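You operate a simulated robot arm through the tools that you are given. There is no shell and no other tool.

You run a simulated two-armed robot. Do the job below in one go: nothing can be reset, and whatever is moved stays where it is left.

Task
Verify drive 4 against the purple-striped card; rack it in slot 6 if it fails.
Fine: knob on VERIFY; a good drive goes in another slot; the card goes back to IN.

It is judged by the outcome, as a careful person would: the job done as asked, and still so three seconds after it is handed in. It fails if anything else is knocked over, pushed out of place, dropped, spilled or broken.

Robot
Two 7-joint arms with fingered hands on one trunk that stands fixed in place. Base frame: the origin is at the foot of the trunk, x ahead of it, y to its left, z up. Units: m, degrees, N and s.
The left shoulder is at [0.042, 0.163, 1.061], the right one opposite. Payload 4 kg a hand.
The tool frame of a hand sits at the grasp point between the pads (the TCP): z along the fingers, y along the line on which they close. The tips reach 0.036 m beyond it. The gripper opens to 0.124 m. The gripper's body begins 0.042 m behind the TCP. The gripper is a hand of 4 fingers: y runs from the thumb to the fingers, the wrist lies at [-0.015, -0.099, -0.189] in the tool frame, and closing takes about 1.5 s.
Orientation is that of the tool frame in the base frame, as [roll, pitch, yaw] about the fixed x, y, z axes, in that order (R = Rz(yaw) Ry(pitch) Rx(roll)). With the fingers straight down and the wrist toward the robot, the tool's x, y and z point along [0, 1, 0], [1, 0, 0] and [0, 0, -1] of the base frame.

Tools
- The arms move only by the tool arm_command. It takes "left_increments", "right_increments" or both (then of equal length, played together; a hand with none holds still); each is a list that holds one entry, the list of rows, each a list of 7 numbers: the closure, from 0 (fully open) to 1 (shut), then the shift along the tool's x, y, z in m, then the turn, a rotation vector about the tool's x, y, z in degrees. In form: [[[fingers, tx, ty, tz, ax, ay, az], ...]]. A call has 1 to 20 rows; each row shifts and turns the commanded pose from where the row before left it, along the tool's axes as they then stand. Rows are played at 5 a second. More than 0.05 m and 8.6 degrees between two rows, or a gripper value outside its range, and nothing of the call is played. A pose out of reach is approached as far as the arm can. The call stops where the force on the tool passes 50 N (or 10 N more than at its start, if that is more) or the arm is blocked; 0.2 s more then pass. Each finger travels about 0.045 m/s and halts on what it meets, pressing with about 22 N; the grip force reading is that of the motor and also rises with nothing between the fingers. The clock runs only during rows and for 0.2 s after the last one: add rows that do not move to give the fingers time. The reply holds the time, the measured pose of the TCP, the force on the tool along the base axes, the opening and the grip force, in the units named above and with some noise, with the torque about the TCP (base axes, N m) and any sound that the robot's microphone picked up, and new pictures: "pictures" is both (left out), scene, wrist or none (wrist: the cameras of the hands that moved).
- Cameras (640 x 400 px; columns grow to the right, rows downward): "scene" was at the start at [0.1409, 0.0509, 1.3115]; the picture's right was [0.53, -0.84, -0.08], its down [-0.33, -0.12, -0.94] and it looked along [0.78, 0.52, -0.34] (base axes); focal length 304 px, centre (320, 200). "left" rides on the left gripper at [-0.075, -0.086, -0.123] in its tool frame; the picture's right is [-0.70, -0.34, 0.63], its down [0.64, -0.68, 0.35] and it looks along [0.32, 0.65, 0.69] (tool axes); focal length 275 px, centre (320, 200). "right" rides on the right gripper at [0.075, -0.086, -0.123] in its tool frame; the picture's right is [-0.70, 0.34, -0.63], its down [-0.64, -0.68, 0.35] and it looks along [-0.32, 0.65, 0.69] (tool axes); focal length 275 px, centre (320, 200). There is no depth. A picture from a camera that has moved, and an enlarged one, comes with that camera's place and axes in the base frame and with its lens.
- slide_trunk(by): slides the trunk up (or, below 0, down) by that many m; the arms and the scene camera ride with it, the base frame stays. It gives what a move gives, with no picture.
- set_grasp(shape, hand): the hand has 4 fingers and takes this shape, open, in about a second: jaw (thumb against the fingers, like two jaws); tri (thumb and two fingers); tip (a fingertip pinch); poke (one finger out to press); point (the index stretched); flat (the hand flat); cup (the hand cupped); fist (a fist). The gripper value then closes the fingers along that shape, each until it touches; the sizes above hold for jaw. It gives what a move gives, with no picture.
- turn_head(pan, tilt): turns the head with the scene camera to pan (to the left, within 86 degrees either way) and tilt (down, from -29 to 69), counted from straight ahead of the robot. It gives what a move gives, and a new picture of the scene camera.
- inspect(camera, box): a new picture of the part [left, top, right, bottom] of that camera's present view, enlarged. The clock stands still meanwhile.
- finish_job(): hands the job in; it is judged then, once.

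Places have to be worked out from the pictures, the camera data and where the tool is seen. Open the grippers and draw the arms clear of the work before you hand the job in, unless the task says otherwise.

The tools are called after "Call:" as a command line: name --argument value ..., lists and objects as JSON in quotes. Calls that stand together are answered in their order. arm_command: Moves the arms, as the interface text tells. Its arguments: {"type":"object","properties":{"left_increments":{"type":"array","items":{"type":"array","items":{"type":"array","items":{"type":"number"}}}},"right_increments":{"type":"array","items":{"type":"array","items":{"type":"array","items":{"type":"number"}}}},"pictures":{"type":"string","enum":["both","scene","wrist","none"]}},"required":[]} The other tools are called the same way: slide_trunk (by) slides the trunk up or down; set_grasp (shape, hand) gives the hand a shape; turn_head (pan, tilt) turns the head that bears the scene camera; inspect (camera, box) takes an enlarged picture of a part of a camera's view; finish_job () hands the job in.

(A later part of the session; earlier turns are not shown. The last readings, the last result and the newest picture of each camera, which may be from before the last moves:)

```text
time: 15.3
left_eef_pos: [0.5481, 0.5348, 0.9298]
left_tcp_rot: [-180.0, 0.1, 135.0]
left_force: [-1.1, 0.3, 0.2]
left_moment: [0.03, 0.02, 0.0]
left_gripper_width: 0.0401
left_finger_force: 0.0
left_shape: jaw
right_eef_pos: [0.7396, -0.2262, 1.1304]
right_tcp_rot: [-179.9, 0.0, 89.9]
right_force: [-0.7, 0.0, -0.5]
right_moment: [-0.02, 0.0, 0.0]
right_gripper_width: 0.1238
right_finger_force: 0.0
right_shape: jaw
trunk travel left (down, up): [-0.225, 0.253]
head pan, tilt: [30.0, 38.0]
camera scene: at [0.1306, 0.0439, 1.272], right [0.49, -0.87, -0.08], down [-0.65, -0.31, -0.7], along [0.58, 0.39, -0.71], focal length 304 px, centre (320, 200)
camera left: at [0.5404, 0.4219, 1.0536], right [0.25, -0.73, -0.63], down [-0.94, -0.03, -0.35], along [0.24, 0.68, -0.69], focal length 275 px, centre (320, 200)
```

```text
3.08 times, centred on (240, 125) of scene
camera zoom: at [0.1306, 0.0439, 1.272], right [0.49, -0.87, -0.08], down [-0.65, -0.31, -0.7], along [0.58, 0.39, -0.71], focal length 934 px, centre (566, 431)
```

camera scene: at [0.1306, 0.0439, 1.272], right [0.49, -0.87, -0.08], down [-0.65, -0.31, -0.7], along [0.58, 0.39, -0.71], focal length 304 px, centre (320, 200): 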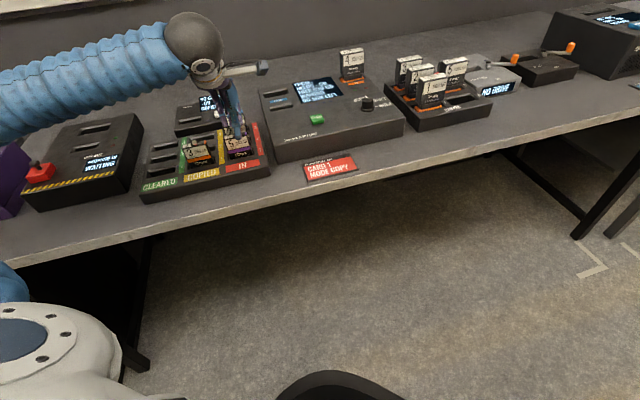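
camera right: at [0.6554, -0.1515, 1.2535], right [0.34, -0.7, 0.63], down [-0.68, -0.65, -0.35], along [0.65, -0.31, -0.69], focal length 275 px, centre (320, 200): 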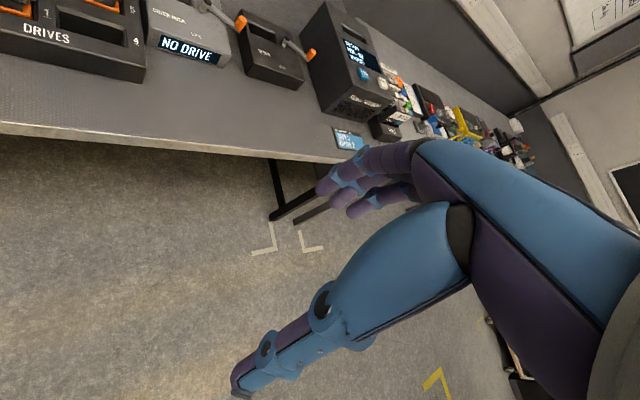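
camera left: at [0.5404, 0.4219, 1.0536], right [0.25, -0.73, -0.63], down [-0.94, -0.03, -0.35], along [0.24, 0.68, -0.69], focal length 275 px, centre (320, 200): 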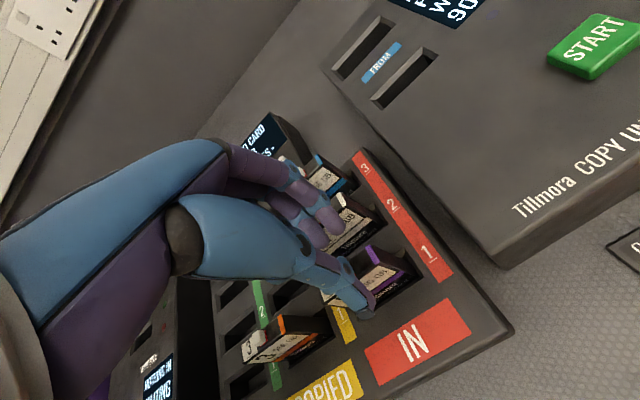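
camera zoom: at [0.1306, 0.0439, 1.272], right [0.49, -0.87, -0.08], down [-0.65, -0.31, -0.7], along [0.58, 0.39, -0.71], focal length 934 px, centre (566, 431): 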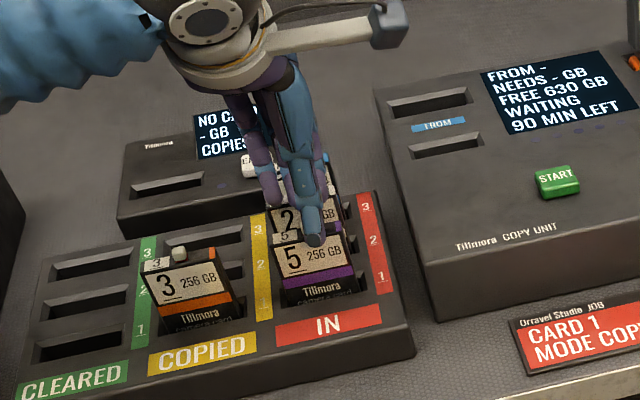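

Thumb sits in front of card 5 with its tip just above the card top. I'll lower the last 4 cm gently and check force.

Call:
arm_command --left_increments '[[[0.68, 0, 0, 0.012, 0, 0, 0], [0.68, 0, 0, 0.012, 0, 0, 0], [0.68, 0, 0, 0.01, 0, 0, 0], [0.68, 0, 0, 0.006, 0, 0, 0], [0.68, 0, 0, 0, 0, 0, 0]]]' --pictures "both"

Call:
inspect --camera "left" --box '[240, 150, 560, 400]'

Call:
inspect --camera "scene" --box '[180, 60, 300, 190]'

```text
time: 16.0
left_eef_pos: [0.5507, 0.5359, 0.9166]
left_tcp_rot: [178.8, 0.7, 135.1]
left_force: [-2.1, -1.5, 41.0]
left_moment: [1.57, -1.09, 0.04]
left_gripper_width: 0.0416
left_finger_force: 0.0
left_shape: jaw
right_eef_pos: [0.7395, -0.2264, 1.132]
right_tcp_rot: [180.0, 0.0, 90.0]
right_force: [-0.5, -0.6, 0.4]
right_moment: [-0.01, 0.04, 0.02]
right_gripper_width: 0.1236
right_finger_force: 0.0
right_shape: jaw
trunk travel left (down, up): [-0.225, 0.253]
head pan, tilt: [30.0, 38.0]
stopped in row 3 (left hand): the force on the tool passed its limit at 58 N (the readings are from after the stop); the commanded pose is now the measured one
camera scene: at [0.1294, 0.0429, 1.2726], right [0.49, -0.87, -0.08], down [-0.65, -0.31, -0.7], along [0.58, 0.39, -0.71], focal length 304 px, centre (320, 200)
camera left: at [0.5396, 0.4223, 1.0399], right [0.27, -0.73, -0.63], down [-0.93, -0.03, -0.37], along [0.25, 0.69, -0.68], focal length 275 px, centre (320, 200)
```

scene: 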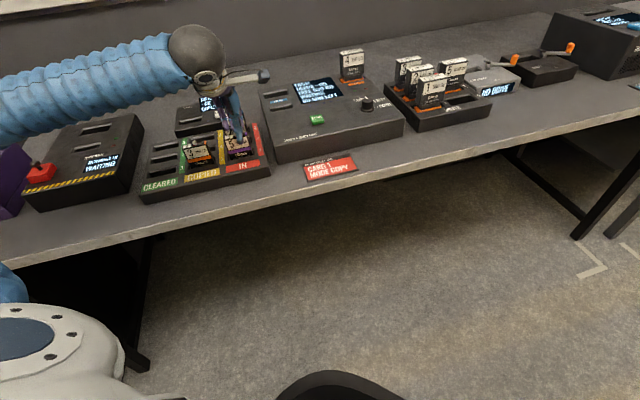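
left: 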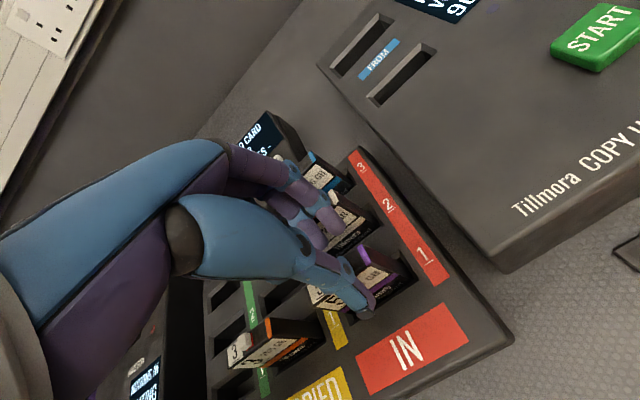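

```text
1.60 times, centred on (400, 275) of left
camera zoom: at [0.5396, 0.4223, 1.0399], right [0.27, -0.73, -0.63], down [-0.93, -0.03, -0.37], along [0.25, 0.69, -0.68], focal length 440 px, centre (192, 80)
```

zoom: 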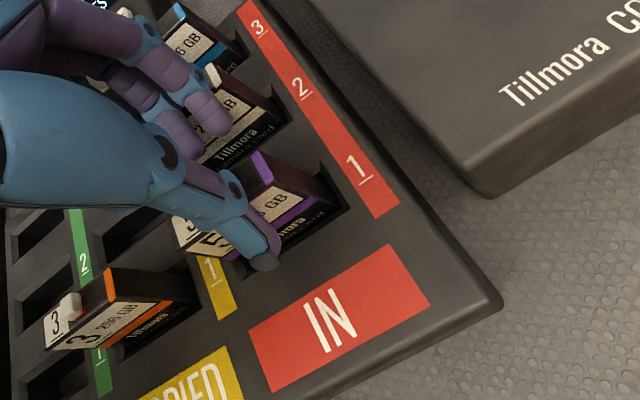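

```text
3.08 times, centred on (240, 125) of scene
camera zoom: at [0.1294, 0.0429, 1.2726], right [0.49, -0.87, -0.08], down [-0.65, -0.31, -0.7], along [0.58, 0.39, -0.71], focal length 934 px, centre (566, 431)
```

zoom: 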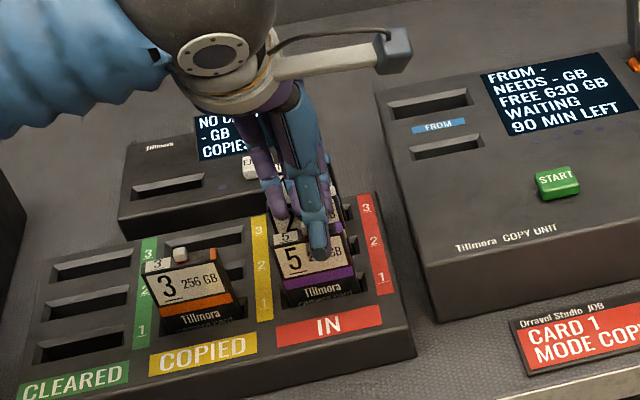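

The stop came at fingertip height 0.88: torque puts the contact about 46 mm beyond the TCP, so the fingers' outer side met card 2's front top edge. I'll lift straight up and check that nothing shifted.

Call:
arm_command --left_increments '[[[0.68, 0, 0, -0.02, 0, 0, 0], [0.68, 0, 0, -0.03, 0, 0, 0], [0.68, 0, 0, -0.04, 0, 0, 0], [0.68, 0, 0, -0.04, 0, 0, 0], [0.68, 0, 0, 0, 0, 0, 0]]]' --pictures "both"

Call:
inspect --camera "left" --box '[240, 150, 560, 400]'

Call:
inspect --camera "scene" --box '[140, 90, 290, 200]'

```text
time: 17.2
left_eef_pos: [0.5469, 0.5358, 1.0437]
left_tcp_rot: [179.4, 0.4, 135.1]
left_force: [0.2, -0.5, 0.0]
left_moment: [0.01, 0.0, 0.0]
left_gripper_width: 0.04
left_finger_force: 0.0
left_shape: jaw
right_eef_pos: [0.7403, -0.2249, 1.1324]
right_tcp_rot: [180.0, 0.0, 90.0]
right_force: [-0.9, 0.4, -0.1]
right_moment: [0.02, -0.02, -0.02]
right_gripper_width: 0.1238
right_finger_force: 0.0
right_shape: jaw
trunk travel left (down, up): [-0.225, 0.253]
head pan, tilt: [30.0, 38.0]
camera scene: at [0.1304, 0.0442, 1.272], right [0.49, -0.87, -0.08], down [-0.65, -0.31, -0.7], along [0.58, 0.39, -0.71], focal length 304 px, centre (320, 200)
camera left: at [0.5379, 0.4229, 1.1657], right [0.26, -0.73, -0.63], down [-0.93, -0.03, -0.36], along [0.24, 0.69, -0.69], focal length 275 px, centre (320, 200)
```

scene: 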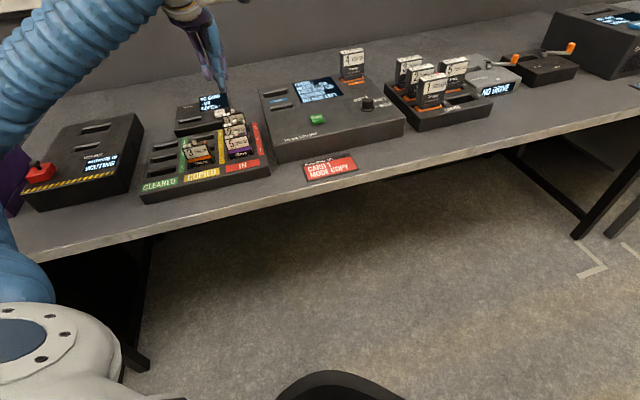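
left: 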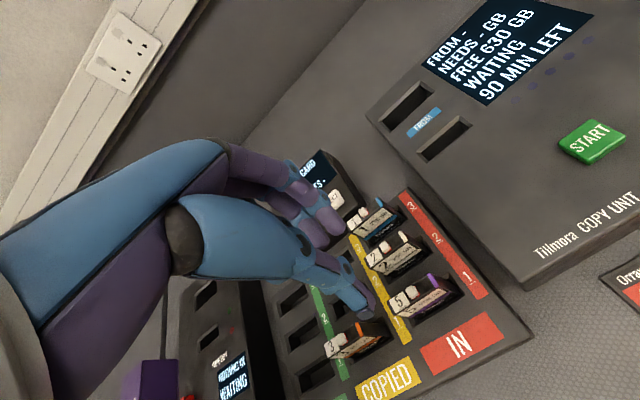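

```text
1.60 times, centred on (400, 275) of left
camera zoom: at [0.5379, 0.4229, 1.1657], right [0.26, -0.73, -0.63], down [-0.93, -0.03, -0.36], along [0.24, 0.69, -0.69], focal length 440 px, centre (192, 80)
```

zoom: 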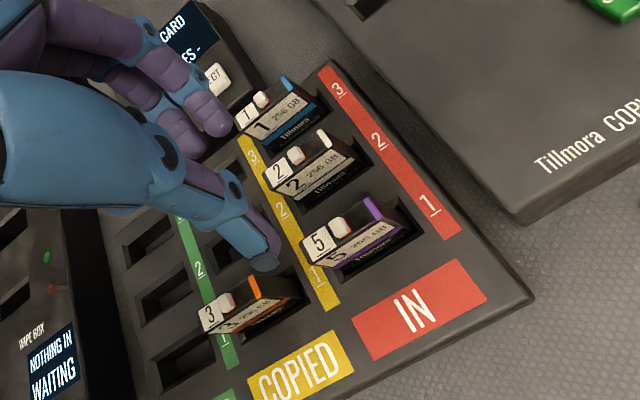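

```text
3.64 times, centred on (215, 145) of scene
camera zoom: at [0.1304, 0.0442, 1.272], right [0.49, -0.87, -0.08], down [-0.65, -0.31, -0.7], along [0.58, 0.39, -0.71], focal length 1104 px, centre (702, 400)
```

zoom: 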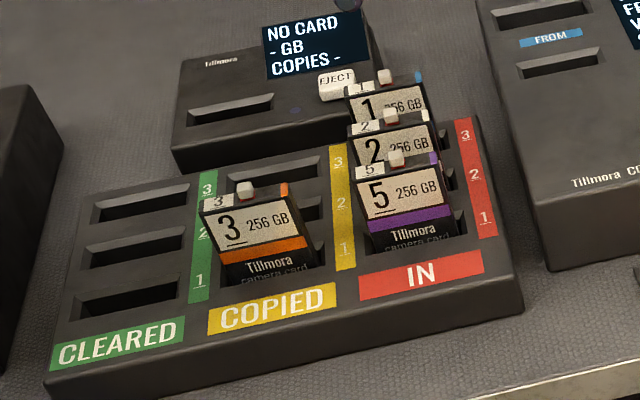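

Cards look unmoved. I'll zoom in on the fingertips to measure their true thickness and offsets before trying again.

Call:
inspect --camera "left" --box '[260, 140, 400, 330]'

Call:
inspect --camera "scene" --box '[160, 0, 280, 110]'

```text
2.11 times, centred on (330, 235) of left
camera zoom: at [0.5379, 0.4229, 1.1657], right [0.26, -0.73, -0.63], down [-0.93, -0.03, -0.36], along [0.24, 0.69, -0.69], focal length 580 px, centre (299, 126)
```

zoom: 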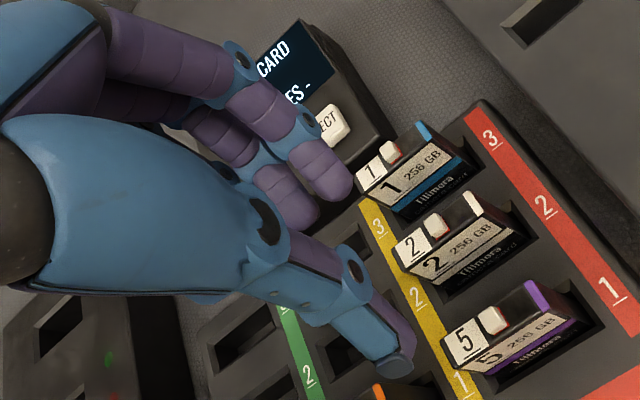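

```text
3.64 times, centred on (220, 55) of scene
camera zoom: at [0.1304, 0.0442, 1.272], right [0.49, -0.87, -0.08], down [-0.65, -0.31, -0.7], along [0.58, 0.39, -0.71], focal length 1104 px, centre (684, 727)
```

zoom: 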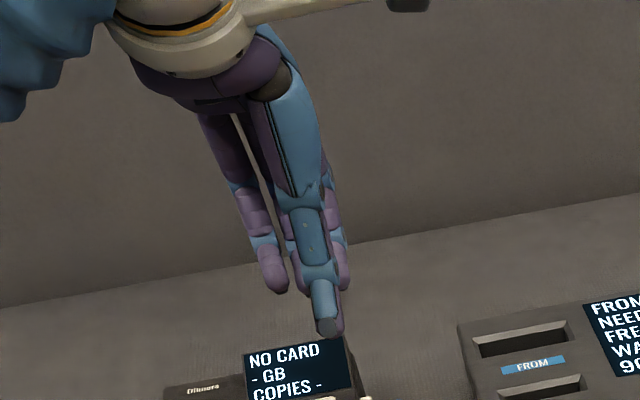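

The fingers are about 15 mm thick, so I'll narrow the opening to about 25 mm (closure 0.8), level the tool, and centre on card 5 before descending to just above it.

Call:
arm_command --left_increments '[[[0.8, 0, 0.001, 0.02, 0.6, 0.4, 0], [0.8, 0, 0, 0.04, 0, 0, 0], [0.8, 0, 0, 0.04, 0, 0, 0], [0.8, 0, 0, 0.013, 0, 0, 0], [0.8, 0, 0, 0, 0, 0, 0]]]' --pictures "both"

Call:
inspect --camera "left" --box '[260, 180, 460, 380]'

Call:
inspect --camera "scene" --box '[180, 70, 300, 190]'

```text
time: 18.4
left_eef_pos: [0.5492, 0.5377, 0.9284]
left_tcp_rot: [180.0, 0.0, 135.1]
left_force: [-0.6, 0.2, -0.1]
left_moment: [0.0, 0.0, -0.02]
left_gripper_width: 0.025
left_finger_force: 0.0
left_shape: jaw
right_eef_pos: [0.7417, -0.2261, 1.131]
right_tcp_rot: [-180.0, 0.0, 90.0]
right_force: [0.1, -0.7, 0.3]
right_moment: [0.01, -0.01, 0.01]
right_gripper_width: 0.1238
right_finger_force: 0.1
right_shape: jaw
trunk travel left (down, up): [-0.225, 0.253]
head pan, tilt: [30.0, 38.0]
camera scene: at [0.1307, 0.044, 1.272], right [0.49, -0.87, -0.08], down [-0.65, -0.31, -0.7], along [0.58, 0.39, -0.71], focal length 304 px, centre (320, 200)
camera left: at [0.5414, 0.4237, 1.0525], right [0.26, -0.73, -0.63], down [-0.94, -0.03, -0.35], along [0.24, 0.68, -0.69], focal length 275 px, centre (320, 200)
```

scene: 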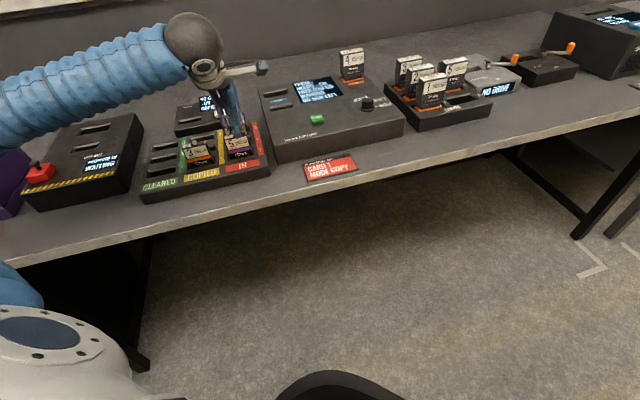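
left: 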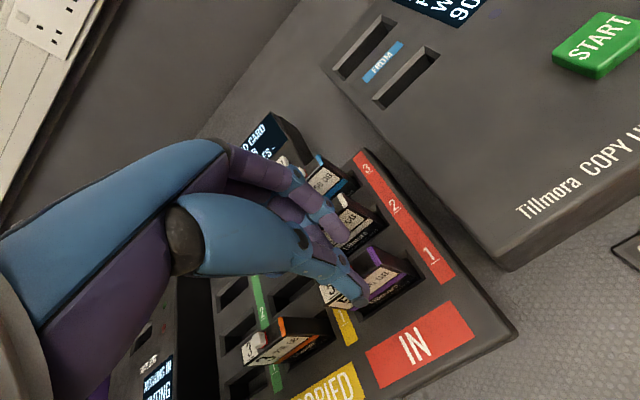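

```text
2.00 times, centred on (360, 280) of left
camera zoom: at [0.5414, 0.4237, 1.0525], right [0.26, -0.73, -0.63], down [-0.94, -0.03, -0.35], along [0.24, 0.68, -0.69], focal length 551 px, centre (240, 40)
```

zoom: 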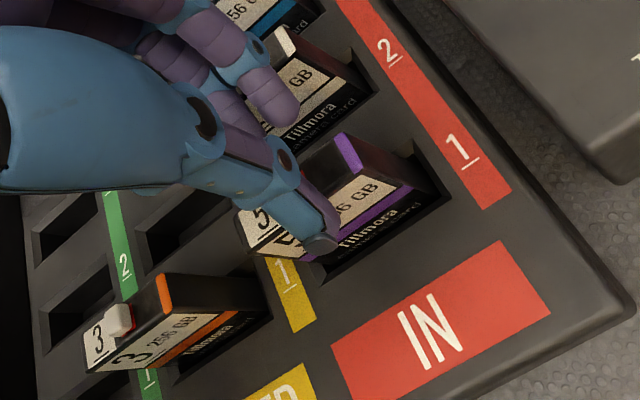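

```text
3.33 times, centred on (240, 130) of scene
camera zoom: at [0.1307, 0.044, 1.272], right [0.49, -0.87, -0.08], down [-0.65, -0.31, -0.7], along [0.58, 0.39, -0.71], focal length 1012 px, centre (587, 433)
```

zoom: 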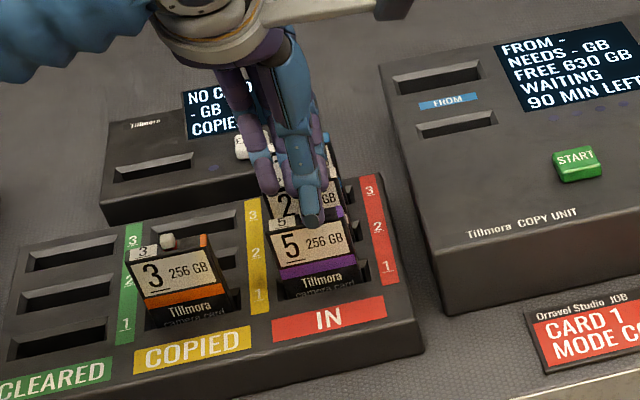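

Finger and thumb tips now straddle card 5 with the finger side well inside the gap. I'll lower slowly to TCP height 0.89.

Call:
arm_command --left_increments '[[[0.8, 0, -0.0015, 0.008, 0, 0, 0], [0.8, 0, 0, 0.01, 0, 0, 0], [0.8, 0, 0, 0.01, 0, 0, 0], [0.8, 0, 0, 0.01, 0, 0, 0], [0.8, 0, 0, 0, 0, 0, 0]]]' --pictures "both"

Call:
inspect --camera "left" --box '[260, 180, 460, 380]'

Call:
inspect --camera "scene" --box '[180, 70, 300, 190]'

```text
time: 19.6
left_eef_pos: [0.5472, 0.5358, 0.8909]
left_tcp_rot: [179.9, 0.1, 135.1]
left_force: [0.0, -0.5, 0.0]
left_moment: [0.01, -0.03, 0.0]
left_gripper_width: 0.0249
left_finger_force: 0.0
left_shape: jaw
right_eef_pos: [0.7419, -0.2258, 1.1305]
right_tcp_rot: [180.0, 0.0, 90.0]
right_force: [0.9, -1.0, 0.0]
right_moment: [0.01, -0.02, 0.0]
right_gripper_width: 0.1236
right_finger_force: 0.1
right_shape: jaw
trunk travel left (down, up): [-0.225, 0.253]
head pan, tilt: [30.0, 38.0]
camera scene: at [0.1306, 0.0439, 1.272], right [0.49, -0.87, -0.08], down [-0.65, -0.31, -0.7], along [0.58, 0.39, -0.71], focal length 304 px, centre (320, 200)
camera left: at [0.5403, 0.423, 1.0142], right [0.26, -0.73, -0.63], down [-0.94, -0.03, -0.35], along [0.24, 0.68, -0.69], focal length 275 px, centre (320, 200)
```

scene: 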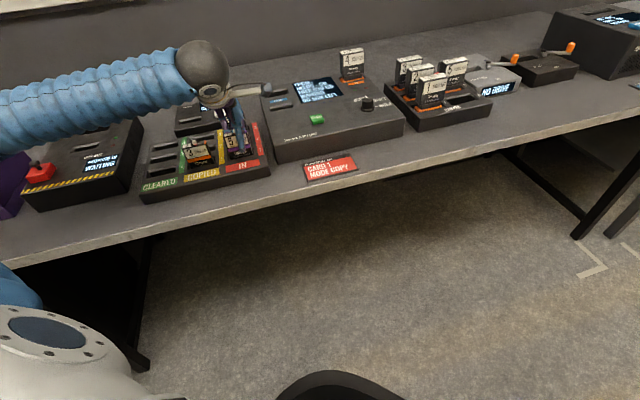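
left: 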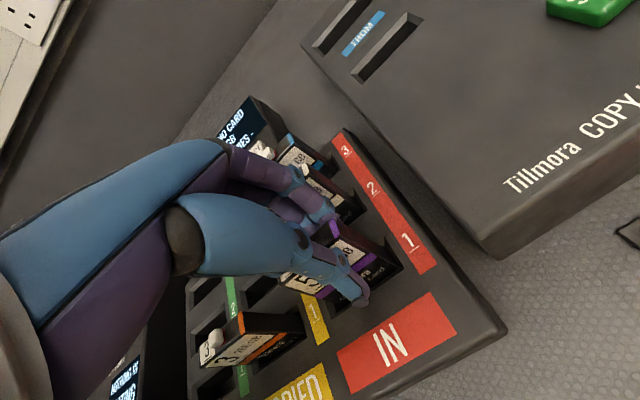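

```text
2.00 times, centred on (360, 280) of left
camera zoom: at [0.5403, 0.423, 1.0142], right [0.26, -0.73, -0.63], down [-0.94, -0.03, -0.35], along [0.24, 0.68, -0.69], focal length 551 px, centre (240, 40)
```

zoom: 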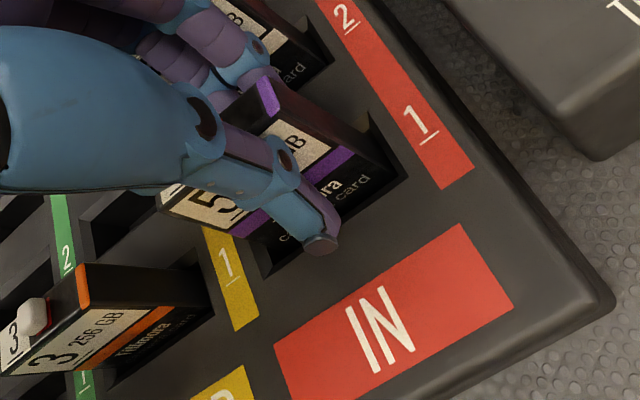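

```text
3.33 times, centred on (240, 130) of scene
camera zoom: at [0.1306, 0.0439, 1.272], right [0.49, -0.87, -0.08], down [-0.65, -0.31, -0.7], along [0.58, 0.39, -0.71], focal length 1012 px, centre (587, 433)
```

zoom: 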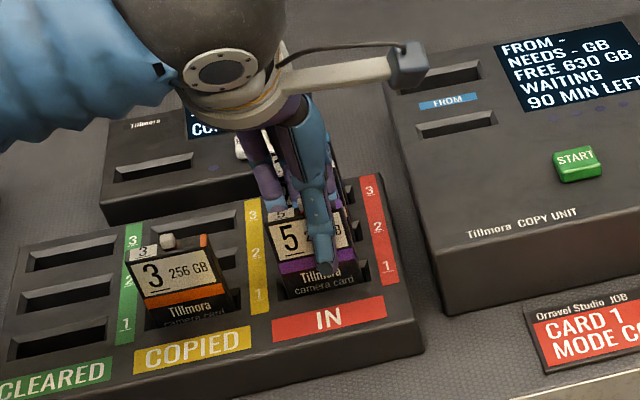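

No contact on the way down; the thumb is in front of card 5 and the fingers behind. Closing the grip now.

Call:
arm_command --left_increments '[[[1, 0, 0, 0, 0, 0, 0], [1, 0, 0, 0, 0, 0, 0], [1, 0, 0, 0, 0, 0, 0], [1, 0, 0, 0, 0, 0, 0], [1, 0, 0, 0, 0, 0, 0]]]' --pictures "wrist"

Call:
inspect --camera "left" --box '[260, 180, 460, 380]'

```text
time: 20.8
left_eef_pos: [0.5481, 0.5371, 0.8908]
left_tcp_rot: [179.9, 0.0, 135.1]
left_force: [5.0, 5.3, -0.9]
left_moment: [0.44, -0.39, -0.15]
left_gripper_width: 0.0163
left_finger_force: 21.5
left_shape: jaw
right_eef_pos: [0.741, -0.2254, 1.1311]
right_tcp_rot: [-179.9, 0.0, 90.0]
right_force: [-0.1, 1.0, 0.8]
right_moment: [-0.01, -0.01, 0.02]
right_gripper_width: 0.1239
right_finger_force: 0.2
right_shape: jaw
trunk travel left (down, up): [-0.225, 0.253]
head pan, tilt: [30.0, 38.0]
camera left: at [0.5407, 0.4235, 1.014], right [0.26, -0.73, -0.63], down [-0.94, -0.03, -0.35], along [0.24, 0.68, -0.69], focal length 275 px, centre (320, 200)
```

left: 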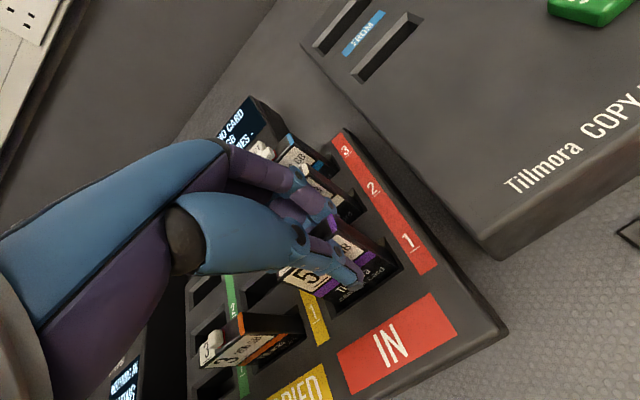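

```text
2.00 times, centred on (360, 280) of left
camera zoom: at [0.5407, 0.4235, 1.014], right [0.26, -0.73, -0.63], down [-0.94, -0.03, -0.35], along [0.24, 0.68, -0.69], focal length 551 px, centre (240, 40)
```

zoom: 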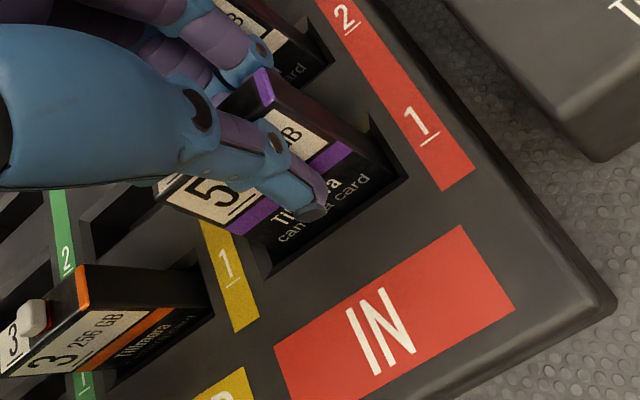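

Grip holds at 16 mm width with 21.5 N. Lifting card 5 straight up out of its slot.

Call:
arm_command --left_increments '[[[1, 0, 0, -0.008, 0, 0, 0], [1, 0, 0, -0.012, 0, 0, 0], [1, 0, 0, -0.02, 0, 0, 0], [1, 0, 0, -0.03, 0, 0, 0], [1, 0, 0, -0.04, 0, 0, 0], [1, 0, 0, -0.02, 0, 0, 0], [1, 0, 0, 0, 0, 0, 0]]]' --pictures "both"

Call:
inspect --camera "left" --box '[260, 140, 500, 380]'

Call:
inspect --camera "scene" --box '[160, 20, 320, 190]'

```text
time: 22.4
left_eef_pos: [0.5466, 0.5362, 1.0201]
left_tcp_rot: [179.9, -0.1, 135.1]
left_force: [-0.3, -0.1, -1.3]
left_moment: [-0.02, 0.0, -0.01]
left_gripper_width: 0.0144
left_finger_force: 21.9
left_shape: jaw
right_eef_pos: [0.7413, -0.2253, 1.1311]
right_tcp_rot: [180.0, 0.0, 90.0]
right_force: [-0.5, -0.2, 0.7]
right_moment: [-0.01, -0.03, -0.03]
right_gripper_width: 0.1237
right_finger_force: 0.1
right_shape: jaw
trunk travel left (down, up): [-0.225, 0.253]
head pan, tilt: [30.0, 38.0]
camera scene: at [0.1307, 0.044, 1.272], right [0.49, -0.87, -0.08], down [-0.65, -0.31, -0.7], along [0.58, 0.39, -0.71], focal length 304 px, centre (320, 200)
camera left: at [0.5402, 0.4222, 1.1443], right [0.26, -0.73, -0.63], down [-0.94, -0.03, -0.35], along [0.24, 0.68, -0.69], focal length 275 px, centre (320, 200)
```

scene: 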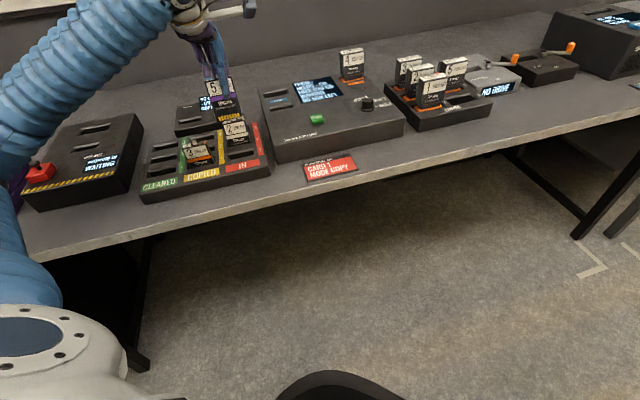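
left: 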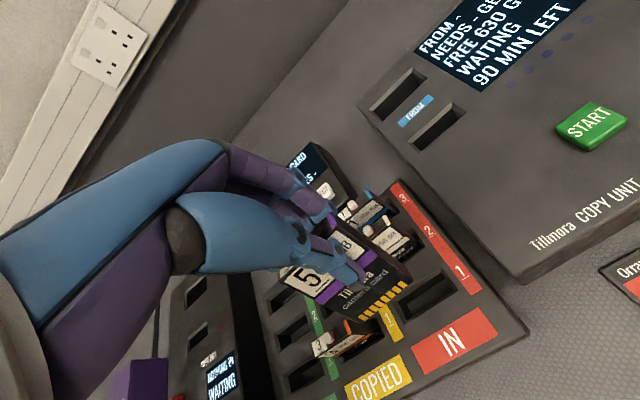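

```text
1.67 times, centred on (380, 260) of left
camera zoom: at [0.5402, 0.4222, 1.1443], right [0.26, -0.73, -0.63], down [-0.94, -0.03, -0.35], along [0.24, 0.68, -0.69], focal length 459 px, centre (220, 100)
```

zoom: 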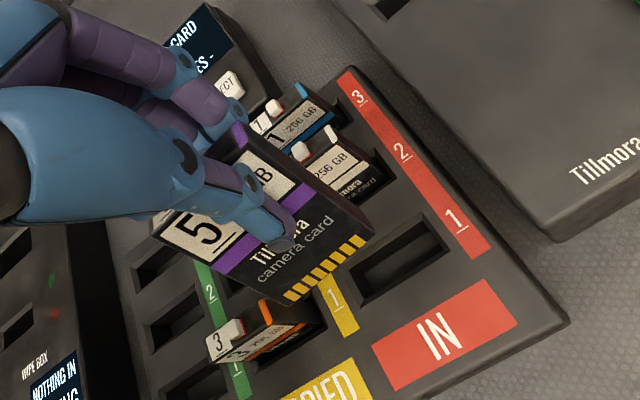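

```text
2.35 times, centred on (240, 105) of scene
camera zoom: at [0.1307, 0.044, 1.272], right [0.49, -0.87, -0.08], down [-0.65, -0.31, -0.7], along [0.58, 0.39, -0.71], focal length 714 px, centre (508, 424)
```

zoom: 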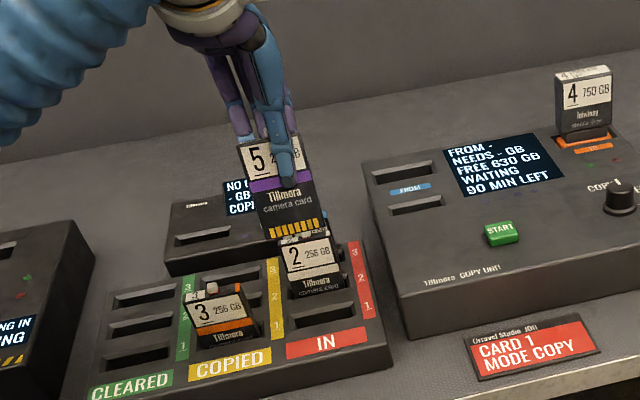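

Card 5 is out. The views hint it may have tilted a little in the grip (bottom toward me), so I'll zoom in to measure that before insertion.

Call:
inspect --camera "left" --box '[280, 180, 430, 330]'

Call:
inspect --camera "scene" --box '[190, 50, 270, 150]'

Call:
turn_head --pan 50 --tilt 12

Call:
inspect --camera "scene" --box '[250, 130, 400, 280]'

```text
2.67 times, centred on (355, 255) of left
camera zoom: at [0.5402, 0.4222, 1.1443], right [0.26, -0.73, -0.63], down [-0.94, -0.03, -0.35], along [0.24, 0.68, -0.69], focal length 734 px, centre (227, 53)
```

zoom: 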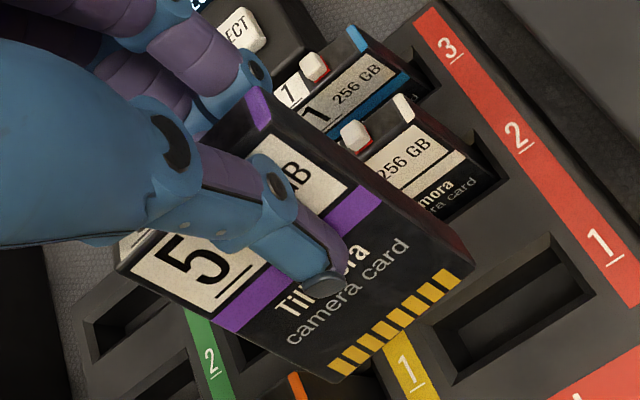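

```text
4.00 times, centred on (230, 100) of scene
camera zoom: at [0.1307, 0.044, 1.272], right [0.49, -0.87, -0.08], down [-0.65, -0.31, -0.7], along [0.58, 0.39, -0.71], focal length 1214 px, centre (680, 600)
```

zoom: 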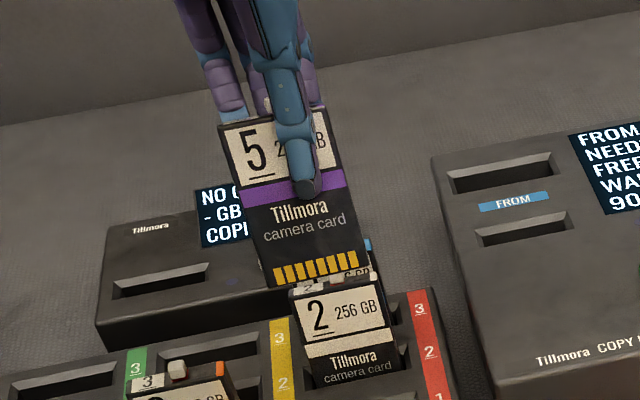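

```text
time: 23.3
left_eef_pos: [0.5463, 0.5366, 1.0197]
left_tcp_rot: [180.0, 0.0, 135.1]
left_force: [-0.3, -0.4, -0.5]
left_moment: [-0.03, -0.01, -0.02]
left_gripper_width: 0.0146
left_finger_force: 22.1
left_shape: jaw
right_eef_pos: [0.7415, -0.2264, 1.1302]
right_tcp_rot: [-179.8, 0.0, 90.0]
right_force: [0.5, -0.6, -0.5]
right_moment: [0.04, -0.03, 0.02]
right_gripper_width: 0.1234
right_finger_force: 0.1
right_shape: jaw
trunk travel left (down, up): [-0.225, 0.253]
head pan, tilt: [50.0, 12.0]
camera scene: at [0.1225, 0.0722, 1.3152], right [0.76, -0.64, -0.12], down [-0.28, -0.16, -0.95], along [0.59, 0.75, -0.3], focal length 304 px, centre (320, 200)
```

scene: 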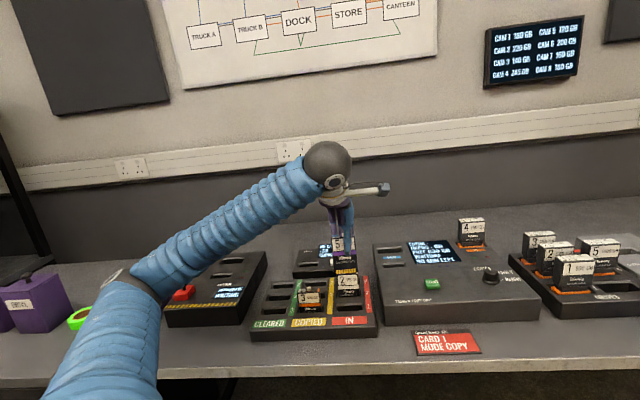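

```text
2.67 times, centred on (325, 205) of scene
camera zoom: at [0.1225, 0.0722, 1.3152], right [0.76, -0.64, -0.12], down [-0.28, -0.16, -0.95], along [0.59, 0.75, -0.3], focal length 809 px, centre (307, 187)
```

zoom: 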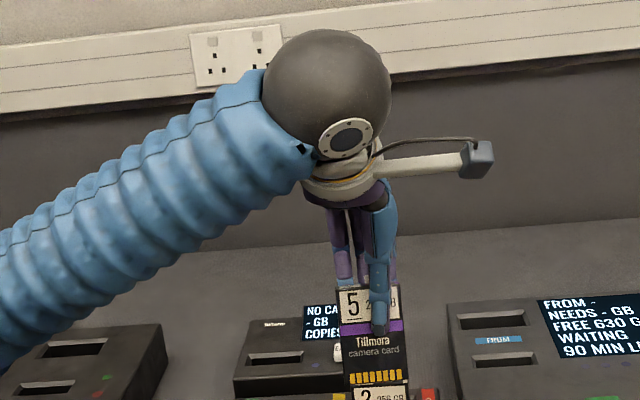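

Both cameras agree the card is tilted about 18° in the grip (bottom toward me). I'll tip the hand by 18° about its x axis to bring the card upright, then check.

Call:
arm_command --left_increments '[[[1, 0, 0, -0.02, -6, 0, 0], [1, 0, 0, -0.01, -6, 0, 0], [1, 0, 0, 0, -6, 0, 0], [1, 0, 0, 0, 0, 0, 0]]]' --pictures "none"

Call:
turn_head --pan 40 --tilt 20

Call:
inspect --camera "scene" --box '[200, 120, 340, 260]'

Call:
inspect --camera "left" --box '[280, 180, 430, 330]'

```text
time: 24.3
left_eef_pos: [0.5464, 0.5356, 1.0498]
left_tcp_rot: [161.9, 0.0, 135.1]
left_force: [0.5, -0.1, -1.0]
left_moment: [-0.02, -0.01, 0.01]
left_gripper_width: 0.0146
left_finger_force: 21.9
left_shape: jaw
right_eef_pos: [0.7409, -0.2262, 1.1315]
right_tcp_rot: [-179.9, 0.1, 90.0]
right_force: [-0.4, -0.3, -0.3]
right_moment: [0.0, -0.01, -0.01]
right_gripper_width: 0.1237
right_finger_force: 0.1
right_shape: jaw
trunk travel left (down, up): [-0.225, 0.253]
head pan, tilt: [50.0, 12.0]
```

```text
time: 25.0
left_eef_pos: [0.5469, 0.5344, 1.052]
left_tcp_rot: [161.9, 0.0, 135.1]
left_force: [-0.1, -0.2, -0.3]
left_moment: [-0.02, -0.02, -0.02]
left_gripper_width: 0.0145
left_finger_force: 21.8
left_shape: jaw
right_eef_pos: [0.7411, -0.2266, 1.1307]
right_tcp_rot: [180.0, 0.0, 90.1]
right_force: [1.1, 0.5, -0.9]
right_moment: [0.01, -0.02, -0.01]
right_gripper_width: 0.1235
right_finger_force: 0.1
right_shape: jaw
trunk travel left (down, up): [-0.225, 0.253]
head pan, tilt: [40.0, 20.0]
camera scene: at [0.1317, 0.0607, 1.3007], right [0.64, -0.77, -0.1], down [-0.4, -0.22, -0.89], along [0.66, 0.6, -0.45], focal length 304 px, centre (320, 200)
```

scene: 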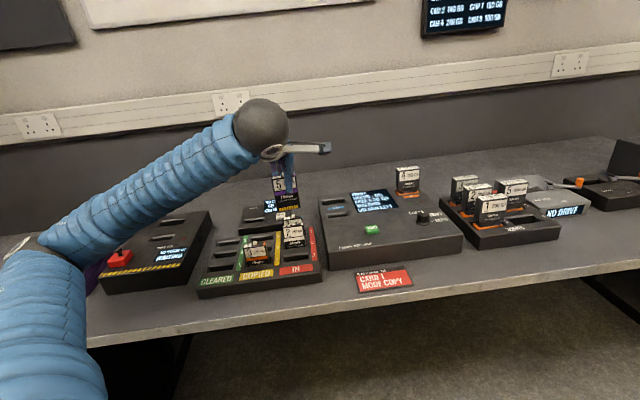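

```text
2.86 times, centred on (270, 190) of scene
camera zoom: at [0.1317, 0.0607, 1.3007], right [0.64, -0.77, -0.1], down [-0.4, -0.22, -0.89], along [0.66, 0.6, -0.45], focal length 867 px, centre (463, 229)
```

zoom: 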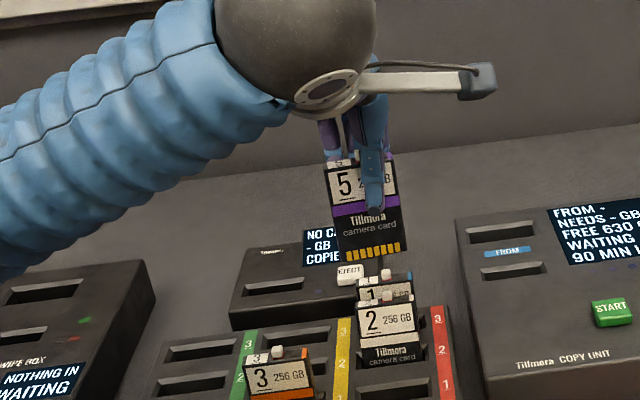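

```text
2.67 times, centred on (355, 255) of left
camera zoom: at [0.5157, 0.3973, 1.1416], right [0.41, -0.58, -0.71], down [-0.84, 0.07, -0.54], along [0.36, 0.81, -0.46], focal length 734 px, centre (227, 53)
```

zoom: 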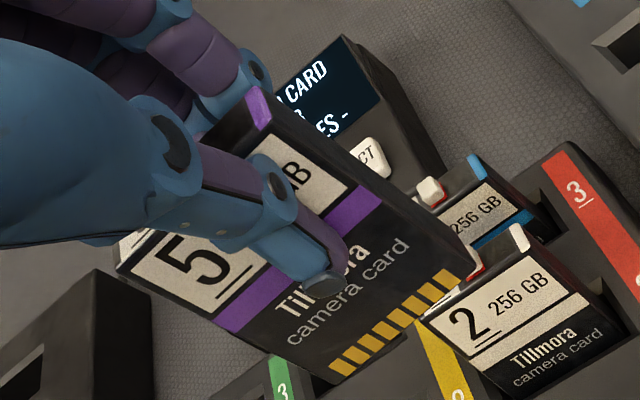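

Checking verticality against the computed vertical vanishing direction; zooming in closer on the card's lower right edge.

Call:
inspect --camera "left" --box '[340, 200, 420, 280]'

Call:
inspect --camera "left" --box '[300, 230, 380, 330]'

Call:
inspect --camera "scene" --box '[250, 160, 320, 230]'

```text
5.00 times, centred on (380, 240) of left
camera zoom: at [0.5157, 0.3973, 1.1416], right [0.41, -0.58, -0.71], down [-0.84, 0.07, -0.54], along [0.36, 0.81, -0.46], focal length 1376 px, centre (20, 0)
```

zoom: 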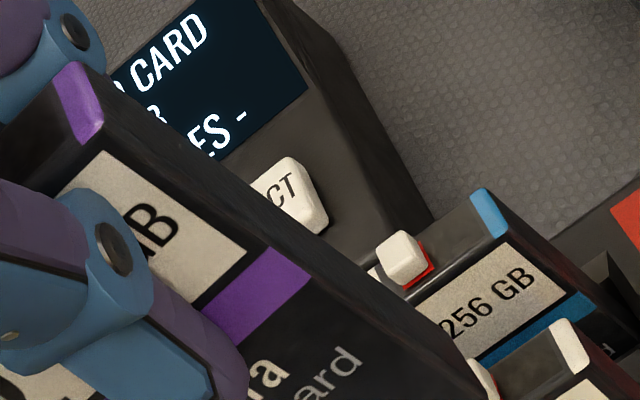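

```text
4.00 times, centred on (340, 280) of left
camera zoom: at [0.5157, 0.3973, 1.1416], right [0.41, -0.58, -0.71], down [-0.84, 0.07, -0.54], along [0.36, 0.81, -0.46], focal length 1101 px, centre (240, -120)
```

zoom: 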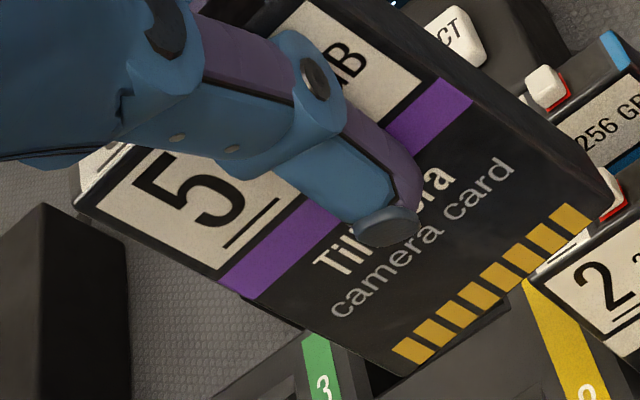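

```text
5.71 times, centred on (285, 195) of scene
camera zoom: at [0.1317, 0.0607, 1.3007], right [0.64, -0.77, -0.1], down [-0.4, -0.22, -0.89], along [0.66, 0.6, -0.45], focal length 1734 px, centre (520, 229)
```

zoom: 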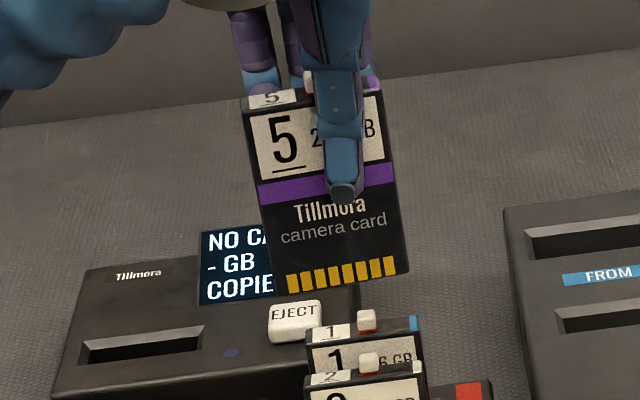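

The card is now upright within about 2°. I'll carry it at height to just short of the FROM card slot (u≈0.130, v≈0.905, z≈0.858).

Call:
arm_command --left_increments '[[[1, -0.0317, 0.03115, 0.0101, 0, 0, 0], [1, -0.0317, 0.03115, 0.0101, 0, 0, 0], [1, -0.0317, 0.03115, 0.0101, 0, 0, 0], [1, -0.0317, 0.03115, 0.0101, 0, 0, 0], [1, 0, -0.0124, 0.038, 0, 0, 0], [1, 0, 0, 0, 0, 0, 0]]]' --pictures "both"

Call:
inspect --camera "left" --box '[280, 160, 480, 360]'

Call:
inspect --camera "scene" --box '[280, 120, 420, 260]'

```text
time: 26.5
left_eef_pos: [0.6984, 0.5825, 1.0762]
left_tcp_rot: [157.2, 1.6, 138.8]
left_force: [-4.2, 22.0, 3.9]
left_moment: [-1.3, -0.15, -0.68]
left_gripper_width: 0.0139
left_finger_force: 21.9
left_shape: jaw
right_eef_pos: [0.6984, -0.2493, 1.1766]
right_tcp_rot: [177.2, 0.5, 89.2]
right_force: [-9.0, -10.6, 10.8]
right_moment: [0.84, -0.68, 0.13]
right_gripper_width: 0.124
right_finger_force: 0.0
right_shape: jaw
trunk travel left (down, up): [-0.225, 0.253]
head pan, tilt: [40.0, 20.0]
stopped in row 6 (left hand): the arm was blocked; the commanded pose is now the measured one
camera scene: at [0.0276, 0.1909, 1.308], right [0.82, -0.56, -0.06], down [-0.29, -0.33, -0.9], along [0.49, 0.76, -0.44], focal length 304 px, centre (320, 200)
camera left: at [0.6695, 0.4391, 1.1588], right [0.5, -0.52, -0.7], down [-0.8, 0.04, -0.6], along [0.34, 0.85, -0.4], focal length 275 px, centre (320, 200)
```

scene: 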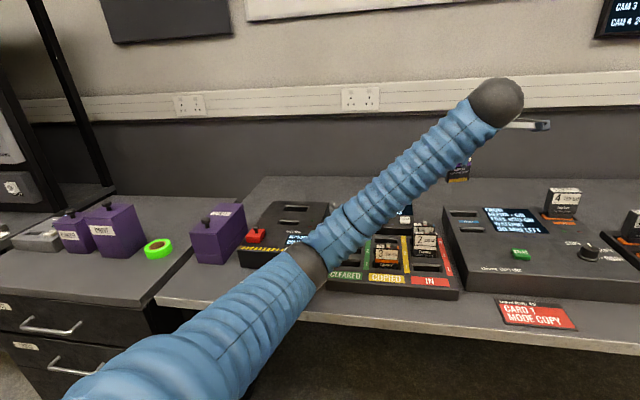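
left: 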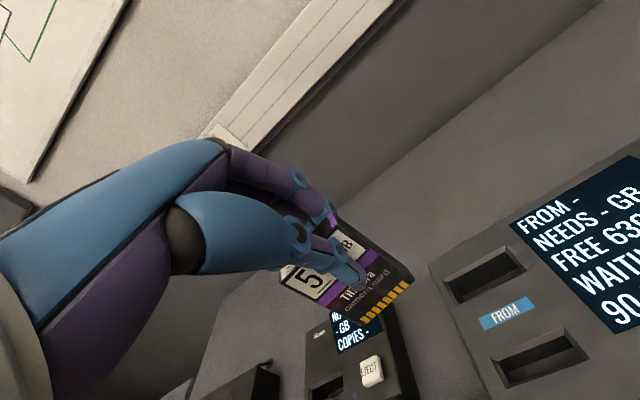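

```text
2.00 times, centred on (380, 260) of left
camera zoom: at [0.6695, 0.4391, 1.1588], right [0.5, -0.52, -0.7], down [-0.8, 0.04, -0.6], along [0.34, 0.85, -0.4], focal length 551 px, centre (200, 80)
```

zoom: 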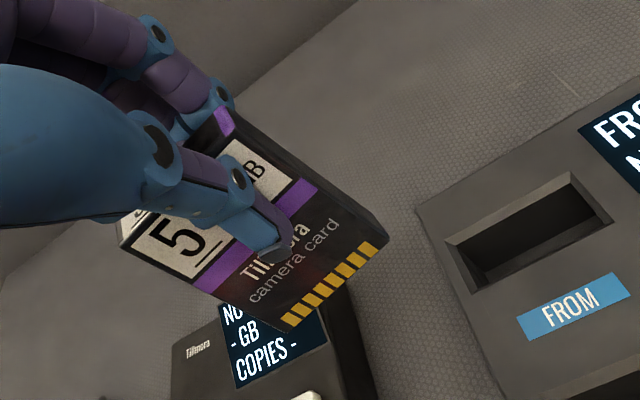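

```text
2.86 times, centred on (350, 190) of scene
camera zoom: at [0.0276, 0.1909, 1.308], right [0.82, -0.56, -0.06], down [-0.29, -0.33, -0.9], along [0.49, 0.76, -0.44], focal length 867 px, centre (234, 229)
```

zoom: 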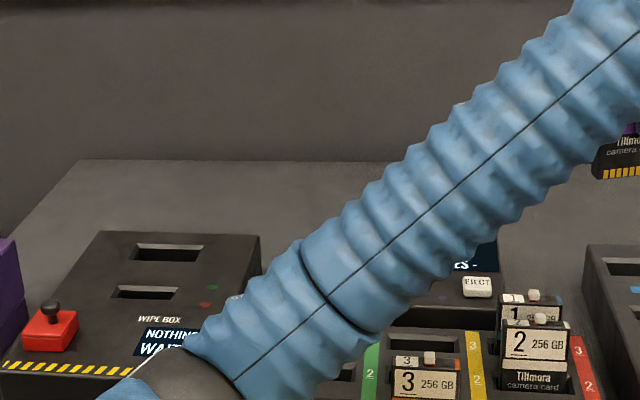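

Unexpected: the call stopped with "arm blocked" and the head camera's pose has shifted noticeably, so the trunk seems to be swaying. I'll hold still briefly and re-read everything before doing anything else.

Call:
arm_command --left_increments '[[[1, 0, 0, 0, 0, 0, 0], [1, 0, 0, 0, 0, 0, 0]]]' --pictures "both"

```text
time: 26.9
left_eef_pos: [0.8566, 0.121, 1.0908]
left_tcp_rot: [158.7, 15.9, 103.5]
left_force: [-1.6, -18.9, 18.2]
left_moment: [1.11, 0.66, 0.64]
left_gripper_width: 0.0129
left_finger_force: 21.8
left_shape: jaw
right_eef_pos: [0.6121, -0.5828, 1.125]
right_tcp_rot: [-179.0, 2.8, 68.2]
right_force: [14.1, 4.1, -2.1]
right_moment: [-0.32, 1.21, -0.03]
right_gripper_width: 0.1237
right_finger_force: 0.1
right_shape: jaw
trunk travel left (down, up): [-0.225, 0.253]
head pan, tilt: [40.0, 20.0]
stopped in row 1 (left hand): the arm was blocked; the commanded pose is now the measured one
camera scene: at [0.0526, 0.3348, 1.2876], right [0.87, -0.49, -0.11], down [-0.32, -0.38, -0.87], along [0.38, 0.79, -0.48], focal length 304 px, centre (320, 200)
camera left: at [0.7466, 0.044, 1.1923], right [0.12, -0.86, -0.49], down [-0.6, 0.33, -0.73], along [0.79, 0.39, -0.48], focal length 275 px, centre (320, 200)
```

scene: 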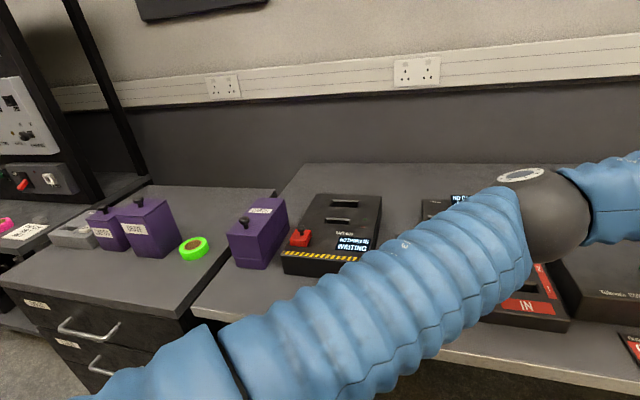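
left: 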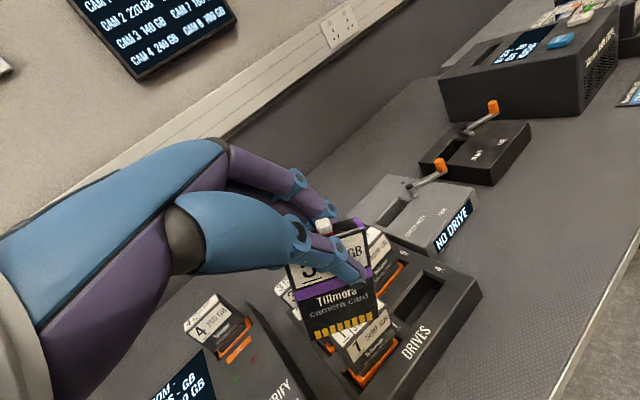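

The whole upper body is still moving: both hands and the head camera have shifted together. I'll let time pass with no new arm motion and re-measure whether it settles.

Call:
turn_head --pan 20 --tilt 25

```text
time: 27.7
left_eef_pos: [0.8844, 0.0576, 1.0238]
left_tcp_rot: [160.2, -0.4, 110.9]
left_force: [3.6, -3.9, -0.3]
left_moment: [0.19, 0.23, 0.17]
left_gripper_width: 0.0123
left_finger_force: 22.2
left_shape: jaw
right_eef_pos: [0.5697, -0.6491, 1.1203]
right_tcp_rot: [-179.5, -0.2, 65.8]
right_force: [0.1, -4.1, 0.5]
right_moment: [0.36, -0.05, 0.04]
right_gripper_width: 0.1239
right_finger_force: 0.1
right_shape: jaw
trunk travel left (down, up): [-0.225, 0.253]
head pan, tilt: [20.0, 25.0]
camera scene: at [0.1309, -0.0401, 1.2913], right [0.44, -0.9, -0.06], down [-0.51, -0.19, -0.84], along [0.74, 0.4, -0.54], focal length 304 px, centre (320, 200)
```

scene: 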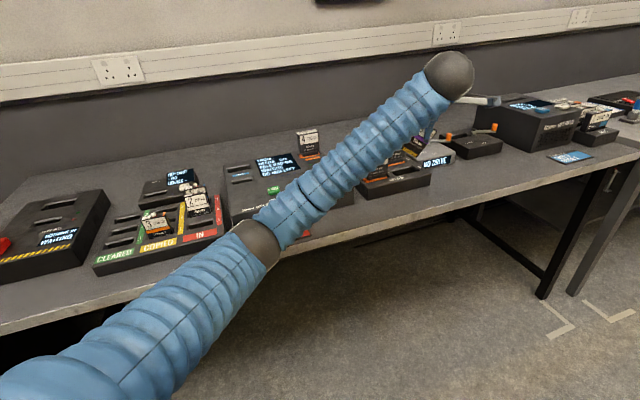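

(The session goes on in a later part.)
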